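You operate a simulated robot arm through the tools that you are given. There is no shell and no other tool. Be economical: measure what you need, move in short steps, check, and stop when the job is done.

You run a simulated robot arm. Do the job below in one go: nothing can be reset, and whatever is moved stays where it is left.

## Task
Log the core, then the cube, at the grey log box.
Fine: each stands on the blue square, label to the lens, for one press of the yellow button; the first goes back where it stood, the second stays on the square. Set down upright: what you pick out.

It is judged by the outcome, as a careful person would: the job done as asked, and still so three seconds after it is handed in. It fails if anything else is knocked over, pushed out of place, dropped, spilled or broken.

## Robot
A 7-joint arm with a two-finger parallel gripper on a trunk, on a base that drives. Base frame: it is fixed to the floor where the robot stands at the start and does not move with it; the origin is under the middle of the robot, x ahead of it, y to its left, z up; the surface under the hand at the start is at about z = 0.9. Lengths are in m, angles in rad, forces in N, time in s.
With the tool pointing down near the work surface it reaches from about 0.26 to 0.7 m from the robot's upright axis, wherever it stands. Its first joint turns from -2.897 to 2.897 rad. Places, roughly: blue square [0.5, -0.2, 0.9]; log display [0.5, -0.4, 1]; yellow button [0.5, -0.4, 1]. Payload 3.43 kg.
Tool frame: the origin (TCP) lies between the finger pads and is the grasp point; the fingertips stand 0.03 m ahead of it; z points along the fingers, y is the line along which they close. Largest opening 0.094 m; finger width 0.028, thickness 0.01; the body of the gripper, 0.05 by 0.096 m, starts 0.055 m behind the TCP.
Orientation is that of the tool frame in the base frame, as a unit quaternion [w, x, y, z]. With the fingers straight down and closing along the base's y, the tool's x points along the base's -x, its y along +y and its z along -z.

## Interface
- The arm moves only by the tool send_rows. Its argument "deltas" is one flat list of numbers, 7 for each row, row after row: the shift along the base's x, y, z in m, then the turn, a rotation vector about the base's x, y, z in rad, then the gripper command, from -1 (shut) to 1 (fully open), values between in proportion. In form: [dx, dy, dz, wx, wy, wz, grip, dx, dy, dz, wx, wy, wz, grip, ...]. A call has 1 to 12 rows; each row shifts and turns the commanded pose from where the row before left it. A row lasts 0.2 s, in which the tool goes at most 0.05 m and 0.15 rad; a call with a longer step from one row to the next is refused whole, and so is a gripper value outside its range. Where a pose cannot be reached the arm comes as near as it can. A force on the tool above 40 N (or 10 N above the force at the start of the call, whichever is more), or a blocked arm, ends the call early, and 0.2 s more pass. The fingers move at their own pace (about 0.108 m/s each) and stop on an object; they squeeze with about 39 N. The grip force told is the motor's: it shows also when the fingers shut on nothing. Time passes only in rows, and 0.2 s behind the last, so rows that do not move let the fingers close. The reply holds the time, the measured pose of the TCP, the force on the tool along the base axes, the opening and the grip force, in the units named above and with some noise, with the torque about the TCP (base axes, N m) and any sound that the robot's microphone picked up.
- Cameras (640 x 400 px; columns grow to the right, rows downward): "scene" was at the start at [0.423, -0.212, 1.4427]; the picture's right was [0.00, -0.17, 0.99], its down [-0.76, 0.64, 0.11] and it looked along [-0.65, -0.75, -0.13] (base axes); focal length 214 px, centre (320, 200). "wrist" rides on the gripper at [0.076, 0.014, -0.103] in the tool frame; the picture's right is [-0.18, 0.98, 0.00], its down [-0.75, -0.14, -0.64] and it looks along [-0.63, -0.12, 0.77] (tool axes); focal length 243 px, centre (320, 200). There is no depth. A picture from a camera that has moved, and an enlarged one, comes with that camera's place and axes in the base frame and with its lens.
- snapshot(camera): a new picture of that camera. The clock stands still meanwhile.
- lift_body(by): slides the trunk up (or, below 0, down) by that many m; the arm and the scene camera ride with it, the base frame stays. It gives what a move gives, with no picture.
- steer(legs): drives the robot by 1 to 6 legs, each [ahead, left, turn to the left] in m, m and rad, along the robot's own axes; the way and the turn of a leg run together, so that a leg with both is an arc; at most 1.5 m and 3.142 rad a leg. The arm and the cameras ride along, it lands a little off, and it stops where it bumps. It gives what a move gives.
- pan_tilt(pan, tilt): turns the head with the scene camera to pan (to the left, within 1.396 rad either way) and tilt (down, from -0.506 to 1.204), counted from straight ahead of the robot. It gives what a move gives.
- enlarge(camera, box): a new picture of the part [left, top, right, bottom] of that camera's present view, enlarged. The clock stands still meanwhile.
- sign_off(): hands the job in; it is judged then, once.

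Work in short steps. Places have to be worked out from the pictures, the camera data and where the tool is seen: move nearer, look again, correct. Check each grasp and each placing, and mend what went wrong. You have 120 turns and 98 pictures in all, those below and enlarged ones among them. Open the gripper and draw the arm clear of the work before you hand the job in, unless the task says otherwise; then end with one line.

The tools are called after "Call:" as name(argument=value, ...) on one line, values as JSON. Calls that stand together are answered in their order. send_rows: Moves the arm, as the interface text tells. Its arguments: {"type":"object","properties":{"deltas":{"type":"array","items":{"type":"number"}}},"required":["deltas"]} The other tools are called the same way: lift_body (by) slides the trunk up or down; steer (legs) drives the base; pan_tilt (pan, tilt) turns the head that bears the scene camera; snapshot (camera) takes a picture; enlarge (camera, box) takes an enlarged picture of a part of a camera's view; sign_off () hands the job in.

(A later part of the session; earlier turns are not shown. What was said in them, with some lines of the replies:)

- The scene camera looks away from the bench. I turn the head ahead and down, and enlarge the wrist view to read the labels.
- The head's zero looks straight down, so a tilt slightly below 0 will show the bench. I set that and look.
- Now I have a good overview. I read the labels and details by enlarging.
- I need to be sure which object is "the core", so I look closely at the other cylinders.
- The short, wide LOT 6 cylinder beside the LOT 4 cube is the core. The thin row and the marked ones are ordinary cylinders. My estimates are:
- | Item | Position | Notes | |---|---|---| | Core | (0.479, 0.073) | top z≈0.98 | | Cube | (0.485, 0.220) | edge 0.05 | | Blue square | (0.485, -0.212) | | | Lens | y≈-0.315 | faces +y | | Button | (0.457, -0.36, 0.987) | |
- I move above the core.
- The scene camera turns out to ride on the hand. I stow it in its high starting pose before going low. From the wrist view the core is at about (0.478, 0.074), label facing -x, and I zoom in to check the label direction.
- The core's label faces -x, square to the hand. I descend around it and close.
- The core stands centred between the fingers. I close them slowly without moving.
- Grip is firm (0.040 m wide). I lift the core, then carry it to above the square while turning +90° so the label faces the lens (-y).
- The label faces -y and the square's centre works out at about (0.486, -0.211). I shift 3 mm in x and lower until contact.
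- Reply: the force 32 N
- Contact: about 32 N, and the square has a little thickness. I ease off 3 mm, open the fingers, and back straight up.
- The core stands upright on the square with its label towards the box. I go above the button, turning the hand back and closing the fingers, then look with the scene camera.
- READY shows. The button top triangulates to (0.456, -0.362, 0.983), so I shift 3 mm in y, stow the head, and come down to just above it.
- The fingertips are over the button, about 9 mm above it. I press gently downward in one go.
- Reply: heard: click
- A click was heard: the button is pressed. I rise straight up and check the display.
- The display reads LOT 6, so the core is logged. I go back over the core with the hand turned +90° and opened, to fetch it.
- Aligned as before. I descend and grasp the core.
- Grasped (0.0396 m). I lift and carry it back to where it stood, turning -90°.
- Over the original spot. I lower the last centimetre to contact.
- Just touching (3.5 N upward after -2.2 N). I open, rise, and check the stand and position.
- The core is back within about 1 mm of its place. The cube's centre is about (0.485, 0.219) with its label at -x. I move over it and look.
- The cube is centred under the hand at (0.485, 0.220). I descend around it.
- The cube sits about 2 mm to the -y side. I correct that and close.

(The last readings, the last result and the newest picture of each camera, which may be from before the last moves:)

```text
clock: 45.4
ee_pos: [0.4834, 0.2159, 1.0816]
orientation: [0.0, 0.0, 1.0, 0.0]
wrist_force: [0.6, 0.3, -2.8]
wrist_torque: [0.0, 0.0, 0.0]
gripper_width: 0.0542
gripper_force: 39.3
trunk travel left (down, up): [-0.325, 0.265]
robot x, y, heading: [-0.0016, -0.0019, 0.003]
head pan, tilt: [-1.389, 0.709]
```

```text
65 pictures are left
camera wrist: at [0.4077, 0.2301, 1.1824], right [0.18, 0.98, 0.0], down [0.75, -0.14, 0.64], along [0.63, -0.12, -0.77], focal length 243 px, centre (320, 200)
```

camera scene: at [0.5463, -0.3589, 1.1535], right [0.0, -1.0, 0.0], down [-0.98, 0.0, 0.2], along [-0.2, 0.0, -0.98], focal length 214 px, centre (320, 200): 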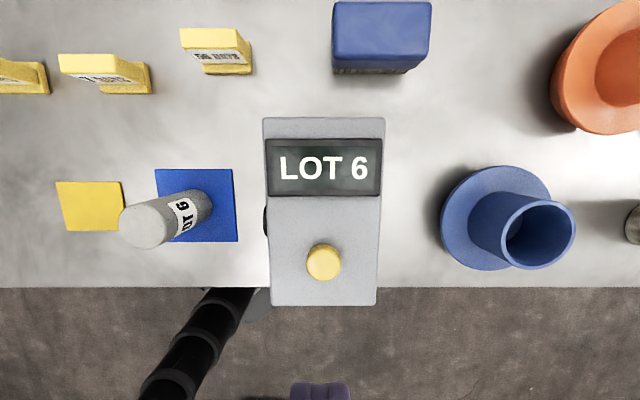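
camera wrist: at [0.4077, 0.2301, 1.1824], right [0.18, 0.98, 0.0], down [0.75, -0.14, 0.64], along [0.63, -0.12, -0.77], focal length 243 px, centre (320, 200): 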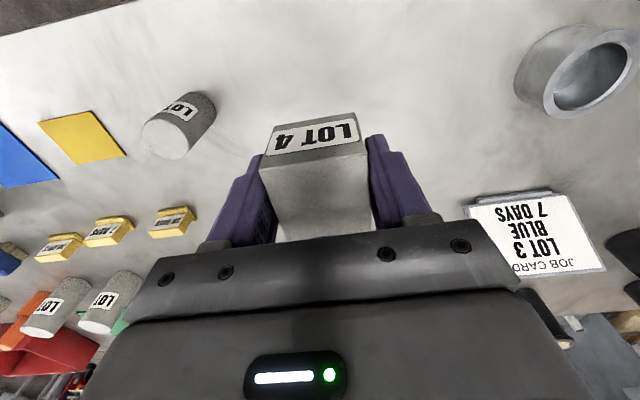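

The cube is held (0.054 m). I carry it over to the square, turning +90°; its bottom at 1.04 clears the core.

Call:
send_rows(deltas=[0.0002, -0.0357, 0, 0, 0, 0.1309, -1, 0.0002, -0.0357, 0, 0, 0, 0.1309, -1, 0.0002, -0.0357, 0, 0, 0, 0.1309, -1, 0.0002, -0.0357, 0, 0, 0, 0.1309, -1, 0.0002, -0.0357, 0, 0, 0, 0.1309, -1, 0.0002, -0.0357, 0, 0, 0, 0.1309, -1, 0.0002, -0.0357, 0, 0, 0, 0.1309, -1, 0.0002, -0.0357, 0, 0, 0, 0.1309, -1, 0.0002, -0.0357, 0, 0, 0, 0.1309, -1, 0.0002, -0.0357, 0, 0, 0, 0.1309, -1, 0.0002, -0.0357, 0, 0, 0, 0.1309, -1, 0.0002, -0.0357, 0, 0, 0, 0.1309, -1])

Call:
send_rows(deltas=[0, 0, 0, 0, 0, 0, -1, 0, 0, -0.04, 0, 0, 0, -1, 0, 0, -0.04, 0, 0, 0, -1, 0, 0, -0.04, 0, 0, 0, -1, 0, 0, 0, 0, 0, 0, -1])

Call:
snapshot(camera="wrist")

```text
clock: 48.0
ee_pos: [0.4914, -0.2104, 1.076]
orientation: [0.0, 0.708, -0.707, 0.0]
wrist_force: [-0.6, 0.0, -3.2]
wrist_torque: [0.02, -0.02, -0.01]
gripper_width: 0.0538
gripper_force: 39.0
trunk travel left (down, up): [-0.325, 0.265]
robot x, y, heading: [0.0009, 0.0031, -0.001]
head pan, tilt: [-1.389, 0.709]
```

```text
clock: 49.2
ee_pos: [0.4862, -0.2095, 0.957]
orientation: [0.0, 0.707, -0.707, 0.0]
wrist_force: [0.3, -0.3, -2.9]
wrist_torque: [0.0, 0.03, 0.02]
gripper_width: 0.0541
gripper_force: 38.8
trunk travel left (down, up): [-0.325, 0.265]
robot x, y, heading: [0.0002, 0.0001, -0.005]
head pan, tilt: [-1.389, 0.709]
```

```text
64 pictures are left
camera wrist: at [0.474, -0.2869, 1.0592], right [-0.98, 0.18, 0.0], down [0.14, 0.75, 0.64], along [0.12, 0.63, -0.77], focal length 243 px, centre (320, 200)
```

wrist: 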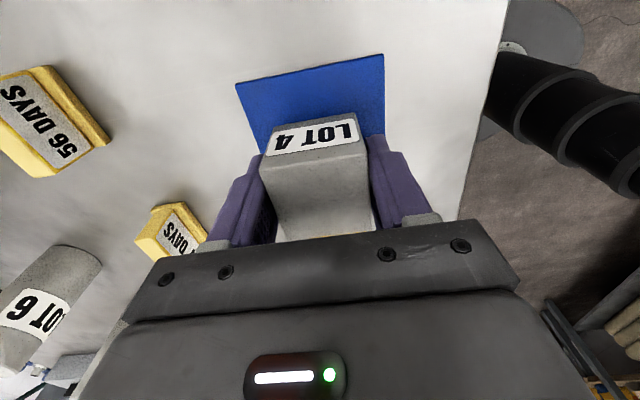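

Centred over the square, label to the lens. I lower the last 1.5 cm.

Call:
send_rows(deltas=[0, 0, -0.01, 0, 0, 0, -1, 0, 0, -0.004, 0, 0, 0, -1, 0, 0, -0.002, 0, 0, 0, -1, 0, 0, 0, 0, 0, 0, -1])

```text
clock: 50.2
ee_pos: [0.4872, -0.2086, 0.9446]
orientation: [0.0, 0.707, -0.707, 0.001]
wrist_force: [0.9, -0.8, 16.9]
wrist_torque: [0.26, 0.43, -0.04]
gripper_width: 0.0539
gripper_force: 39.1
trunk travel left (down, up): [-0.325, 0.265]
robot x, y, heading: [-0.001, 0.0005, 0.001]
head pan, tilt: [-1.389, 0.709]
```

In contact (17 N). I ease off 1.5 mm, open and rise.

Call:
send_rows(deltas=[0, 0, 0.0015, 0, 0, 0, -1, 0, 0, 0, 0, 0, 0, 0.1, 0, 0, 0, 0, 0, 0, 0.4, 0, 0, 0, 0, 0, 0, 0.8, 0, 0, 0, 0, 0, 0, 0.8, 0, 0, 0.03, 0, 0, 0, 0.8, 0, 0, 0.045, 0, 0, 0, 0.8, 0, 0, 0.045, 0, 0, 0, 0.8, 0, 0, 0.05, 0, 0, 0, 0.8, 0, 0, 0, 0, 0, 0, 0.8])

Call:
snapshot(camera="wrist")

```text
clock: 52.4
ee_pos: [0.4849, -0.2097, 1.1148]
orientation: [-0.001, 0.707, -0.707, 0.0]
wrist_force: [0.2, -0.1, -0.1]
wrist_torque: [0.03, 0.03, -0.02]
gripper_width: 0.0847
gripper_force: 0.1
trunk travel left (down, up): [-0.325, 0.265]
robot x, y, heading: [0.0036, 0.0024, 0.004]
head pan, tilt: [-1.389, 0.709]
```

```text
63 pictures are left
camera wrist: at [0.4696, -0.2863, 1.2182], right [-0.98, 0.18, 0.0], down [0.14, 0.75, 0.64], along [0.12, 0.63, -0.77], focal length 243 px, centre (320, 200)
```

wrist: 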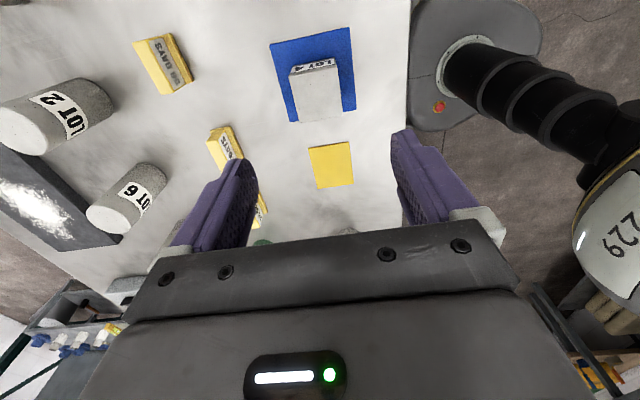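

The cube is standing on the square with LOT 4 towards the lens. I go to the button, closed and turned back.

Call:
send_rows(deltas=[-0.0027, -0.0137, 0, 0, 0, -0.1428, 0, -0.0027, -0.0137, 0, 0, 0, -0.1428, -1, -0.0027, -0.0137, 0, 0, 0, -0.1428, -1, -0.0027, -0.0137, 0, 0, 0, -0.1428, -1, -0.0027, -0.0137, 0, 0, 0, -0.1428, -1, -0.0027, -0.0137, 0, 0, 0, -0.1428, -1, -0.0027, -0.0137, 0, 0, 0, -0.1428, -1, -0.0027, -0.0137, 0, 0, 0, -0.1428, -1, -0.0028, -0.0137, 0, 0, 0, -0.1428, -1, -0.0028, -0.0137, 0, 0, 0, -0.1428, -1, -0.0028, -0.0137, 0, 0, 0, -0.1428, -1, 0, 0, 0, 0, 0, 0, -1])

Call:
send_rows(deltas=[0, 0, -0.03, 0, 0, 0, -1, 0, 0, -0.03, 0, 0, 0, -1, 0, 0, -0.029, 0, 0, 0, -1, 0, 0, 0, 0, 0, 0, -1])

Call:
snapshot(camera="wrist")

```text
clock: 55.0
ee_pos: [0.4585, -0.36, 1.113]
orientation: [-0.001, 0.001, 1.0, 0.0]
wrist_force: [0.0, -0.4, 0.9]
wrist_torque: [0.0, -0.03, -0.02]
gripper_width: 0.0001
gripper_force: 33.0
trunk travel left (down, up): [-0.325, 0.265]
robot x, y, heading: [-0.0023, -0.0031, 0.001]
head pan, tilt: [-1.389, 0.709]
```

```text
clock: 56.0
ee_pos: [0.4558, -0.3599, 1.0243]
orientation: [0.0, 0.0, 1.0, 0.001]
wrist_force: [0.2, -0.1, -0.5]
wrist_torque: [0.01, 0.02, 0.03]
gripper_width: 0.0002
gripper_force: 33.7
trunk travel left (down, up): [-0.325, 0.265]
robot x, y, heading: [0.0019, -0.0001, 0.004]
head pan, tilt: [-1.389, 0.709]
```

```text
62 pictures are left
camera wrist: at [0.3797, -0.3451, 1.1272], right [0.18, 0.98, 0.0], down [0.75, -0.14, 0.64], along [0.63, -0.12, -0.77], focal length 243 px, centre (320, 200)
```

wrist: 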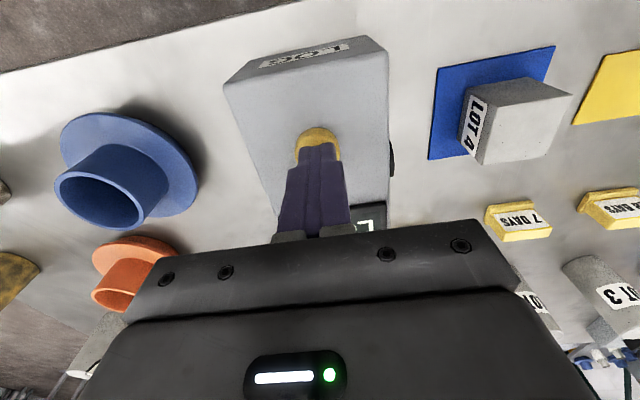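

Same approach as before. I press once, until the click.

Call:
send_rows(deltas=[0, 0, -0.005, 0, 0, 0, -1, 0, 0, -0.004, 0, 0, 0, -1, 0, 0, -0.003, 0, 0, 0, -1, 0, 0, -0.003, 0, 0, 0, -1])

```text
clock: 57.0
ee_pos: [0.4562, -0.36, 1.0114]
orientation: [0.001, 0.0, 1.0, -0.001]
wrist_force: [-1.6, 3.3, 11.9]
wrist_torque: [0.14, 0.02, -0.01]
gripper_width: 0.0
gripper_force: 33.4
trunk travel left (down, up): [-0.325, 0.265]
robot x, y, heading: [0.0029, 0.0011, 0.005]
head pan, tilt: [-1.389, 0.709]
heard: click
```

Click heard. I rise and check the display and the cube.

Call:
send_rows(deltas=[0, 0, 0.03, 0, 0, 0, -1, 0, 0, 0.045, 0, 0, 0, -1, 0, 0, 0.045, 0, 0, 0, -1, 0, 0, 0.05, 0, 0, 0, 0, 0, 0, 0.05, 0, 0, 0, 1, 0, 0, 0, 0, 0, 0, 1])

Call:
pan_tilt(pan=0, tilt=0.1)

Call:
snapshot(camera="scene")

```text
clock: 58.4
ee_pos: [0.4594, -0.3643, 1.2284]
orientation: [0.0, 0.0, 1.0, 0.0]
wrist_force: [0.5, -0.1, 0.4]
wrist_torque: [0.0, 0.0, -0.01]
gripper_width: 0.0941
gripper_force: 0.1
trunk travel left (down, up): [-0.325, 0.265]
robot x, y, heading: [-0.0026, -0.0012, 0.005]
head pan, tilt: [-1.389, 0.709]
```

```text
clock: 59.9
ee_pos: [0.4588, -0.3629, 1.2279]
orientation: [0.001, 0.001, 1.0, -0.001]
wrist_force: [0.1, 0.2, 0.1]
wrist_torque: [0.0, -0.03, 0.02]
gripper_width: 0.0938
gripper_force: 0.1
trunk travel left (down, up): [-0.325, 0.265]
robot x, y, heading: [0.0031, 0.0008, -0.003]
head pan, tilt: [0.0, 0.099]
```

```text
61 pictures are left
camera scene: at [0.5593, -0.3647, 1.2681], right [0.0, -1.0, 0.0], down [-0.99, 0.0, 0.1], along [-0.1, 0.0, -0.99], focal length 214 px, centre (320, 200)
```

scene: 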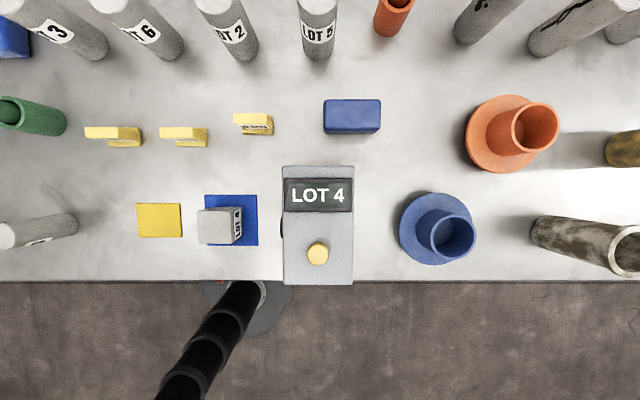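

The display reads LOT 4, the cube stays on the square, the core is back at its place, and the gripper is open. I draw the arm up and clear, with one last overview.

Call:
send_rows(deltas=[-0.013, 0.035, 0.016, 0, 0, 0, 1, -0.013, 0.035, 0.016, 0, 0, 0, 1, -0.013, 0.035, 0.016, 0, 0, 0, 1, -0.013, 0.035, 0.016, 0, 0, 0, 1, -0.013, 0.035, 0.016, 0, 0, 0, 1, -0.013, 0.035, 0.016, 0, 0, 0, 1, 0, 0, 0, 0, 0, 0, 1])

Call:
pan_tilt(pan=0, tilt=-0.35)

Call:
snapshot(camera="scene")

```text
clock: 61.5
ee_pos: [0.3796, -0.1538, 1.3278]
orientation: [-0.001, -0.001, 1.0, -0.001]
wrist_force: [-0.9, -0.3, -0.5]
wrist_torque: [0.01, 0.01, -0.03]
gripper_width: 0.094
gripper_force: 0.0
trunk travel left (down, up): [-0.325, 0.265]
robot x, y, heading: [-0.0018, -0.0007, 0.002]
head pan, tilt: [0.0, 0.099]
```

```text
clock: 62.4
ee_pos: [0.3786, -0.1521, 1.3282]
orientation: [0.0, 0.0, 1.0, 0.001]
wrist_force: [0.3, -0.8, 0.9]
wrist_torque: [0.02, 0.02, -0.01]
gripper_width: 0.094
gripper_force: 0.0
trunk travel left (down, up): [-0.325, 0.265]
robot x, y, heading: [0.0013, 0.0025, 0.001]
head pan, tilt: [0.0, -0.351]
```

```text
60 pictures are left
camera scene: at [0.5181, -0.1544, 1.3838], right [0.0, -1.0, 0.0], down [-0.94, 0.0, -0.34], along [0.34, 0.0, -0.94], focal length 214 px, centre (320, 200)
```

scene: 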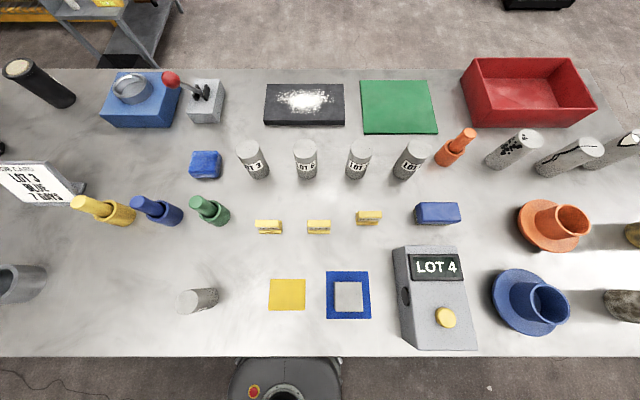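

Everything is in place: the core is back, the cube is on the square, and nothing else has been disturbed. I hand the job in.

Call:
sign_off()

```text
The job is handed in.
```

I logged the core (LOT 6) and then the cube (LOT 4) with one button press each; the core is back within about 1 mm of where it stood, and the cube stays upright on the blue square with its label to the lens.
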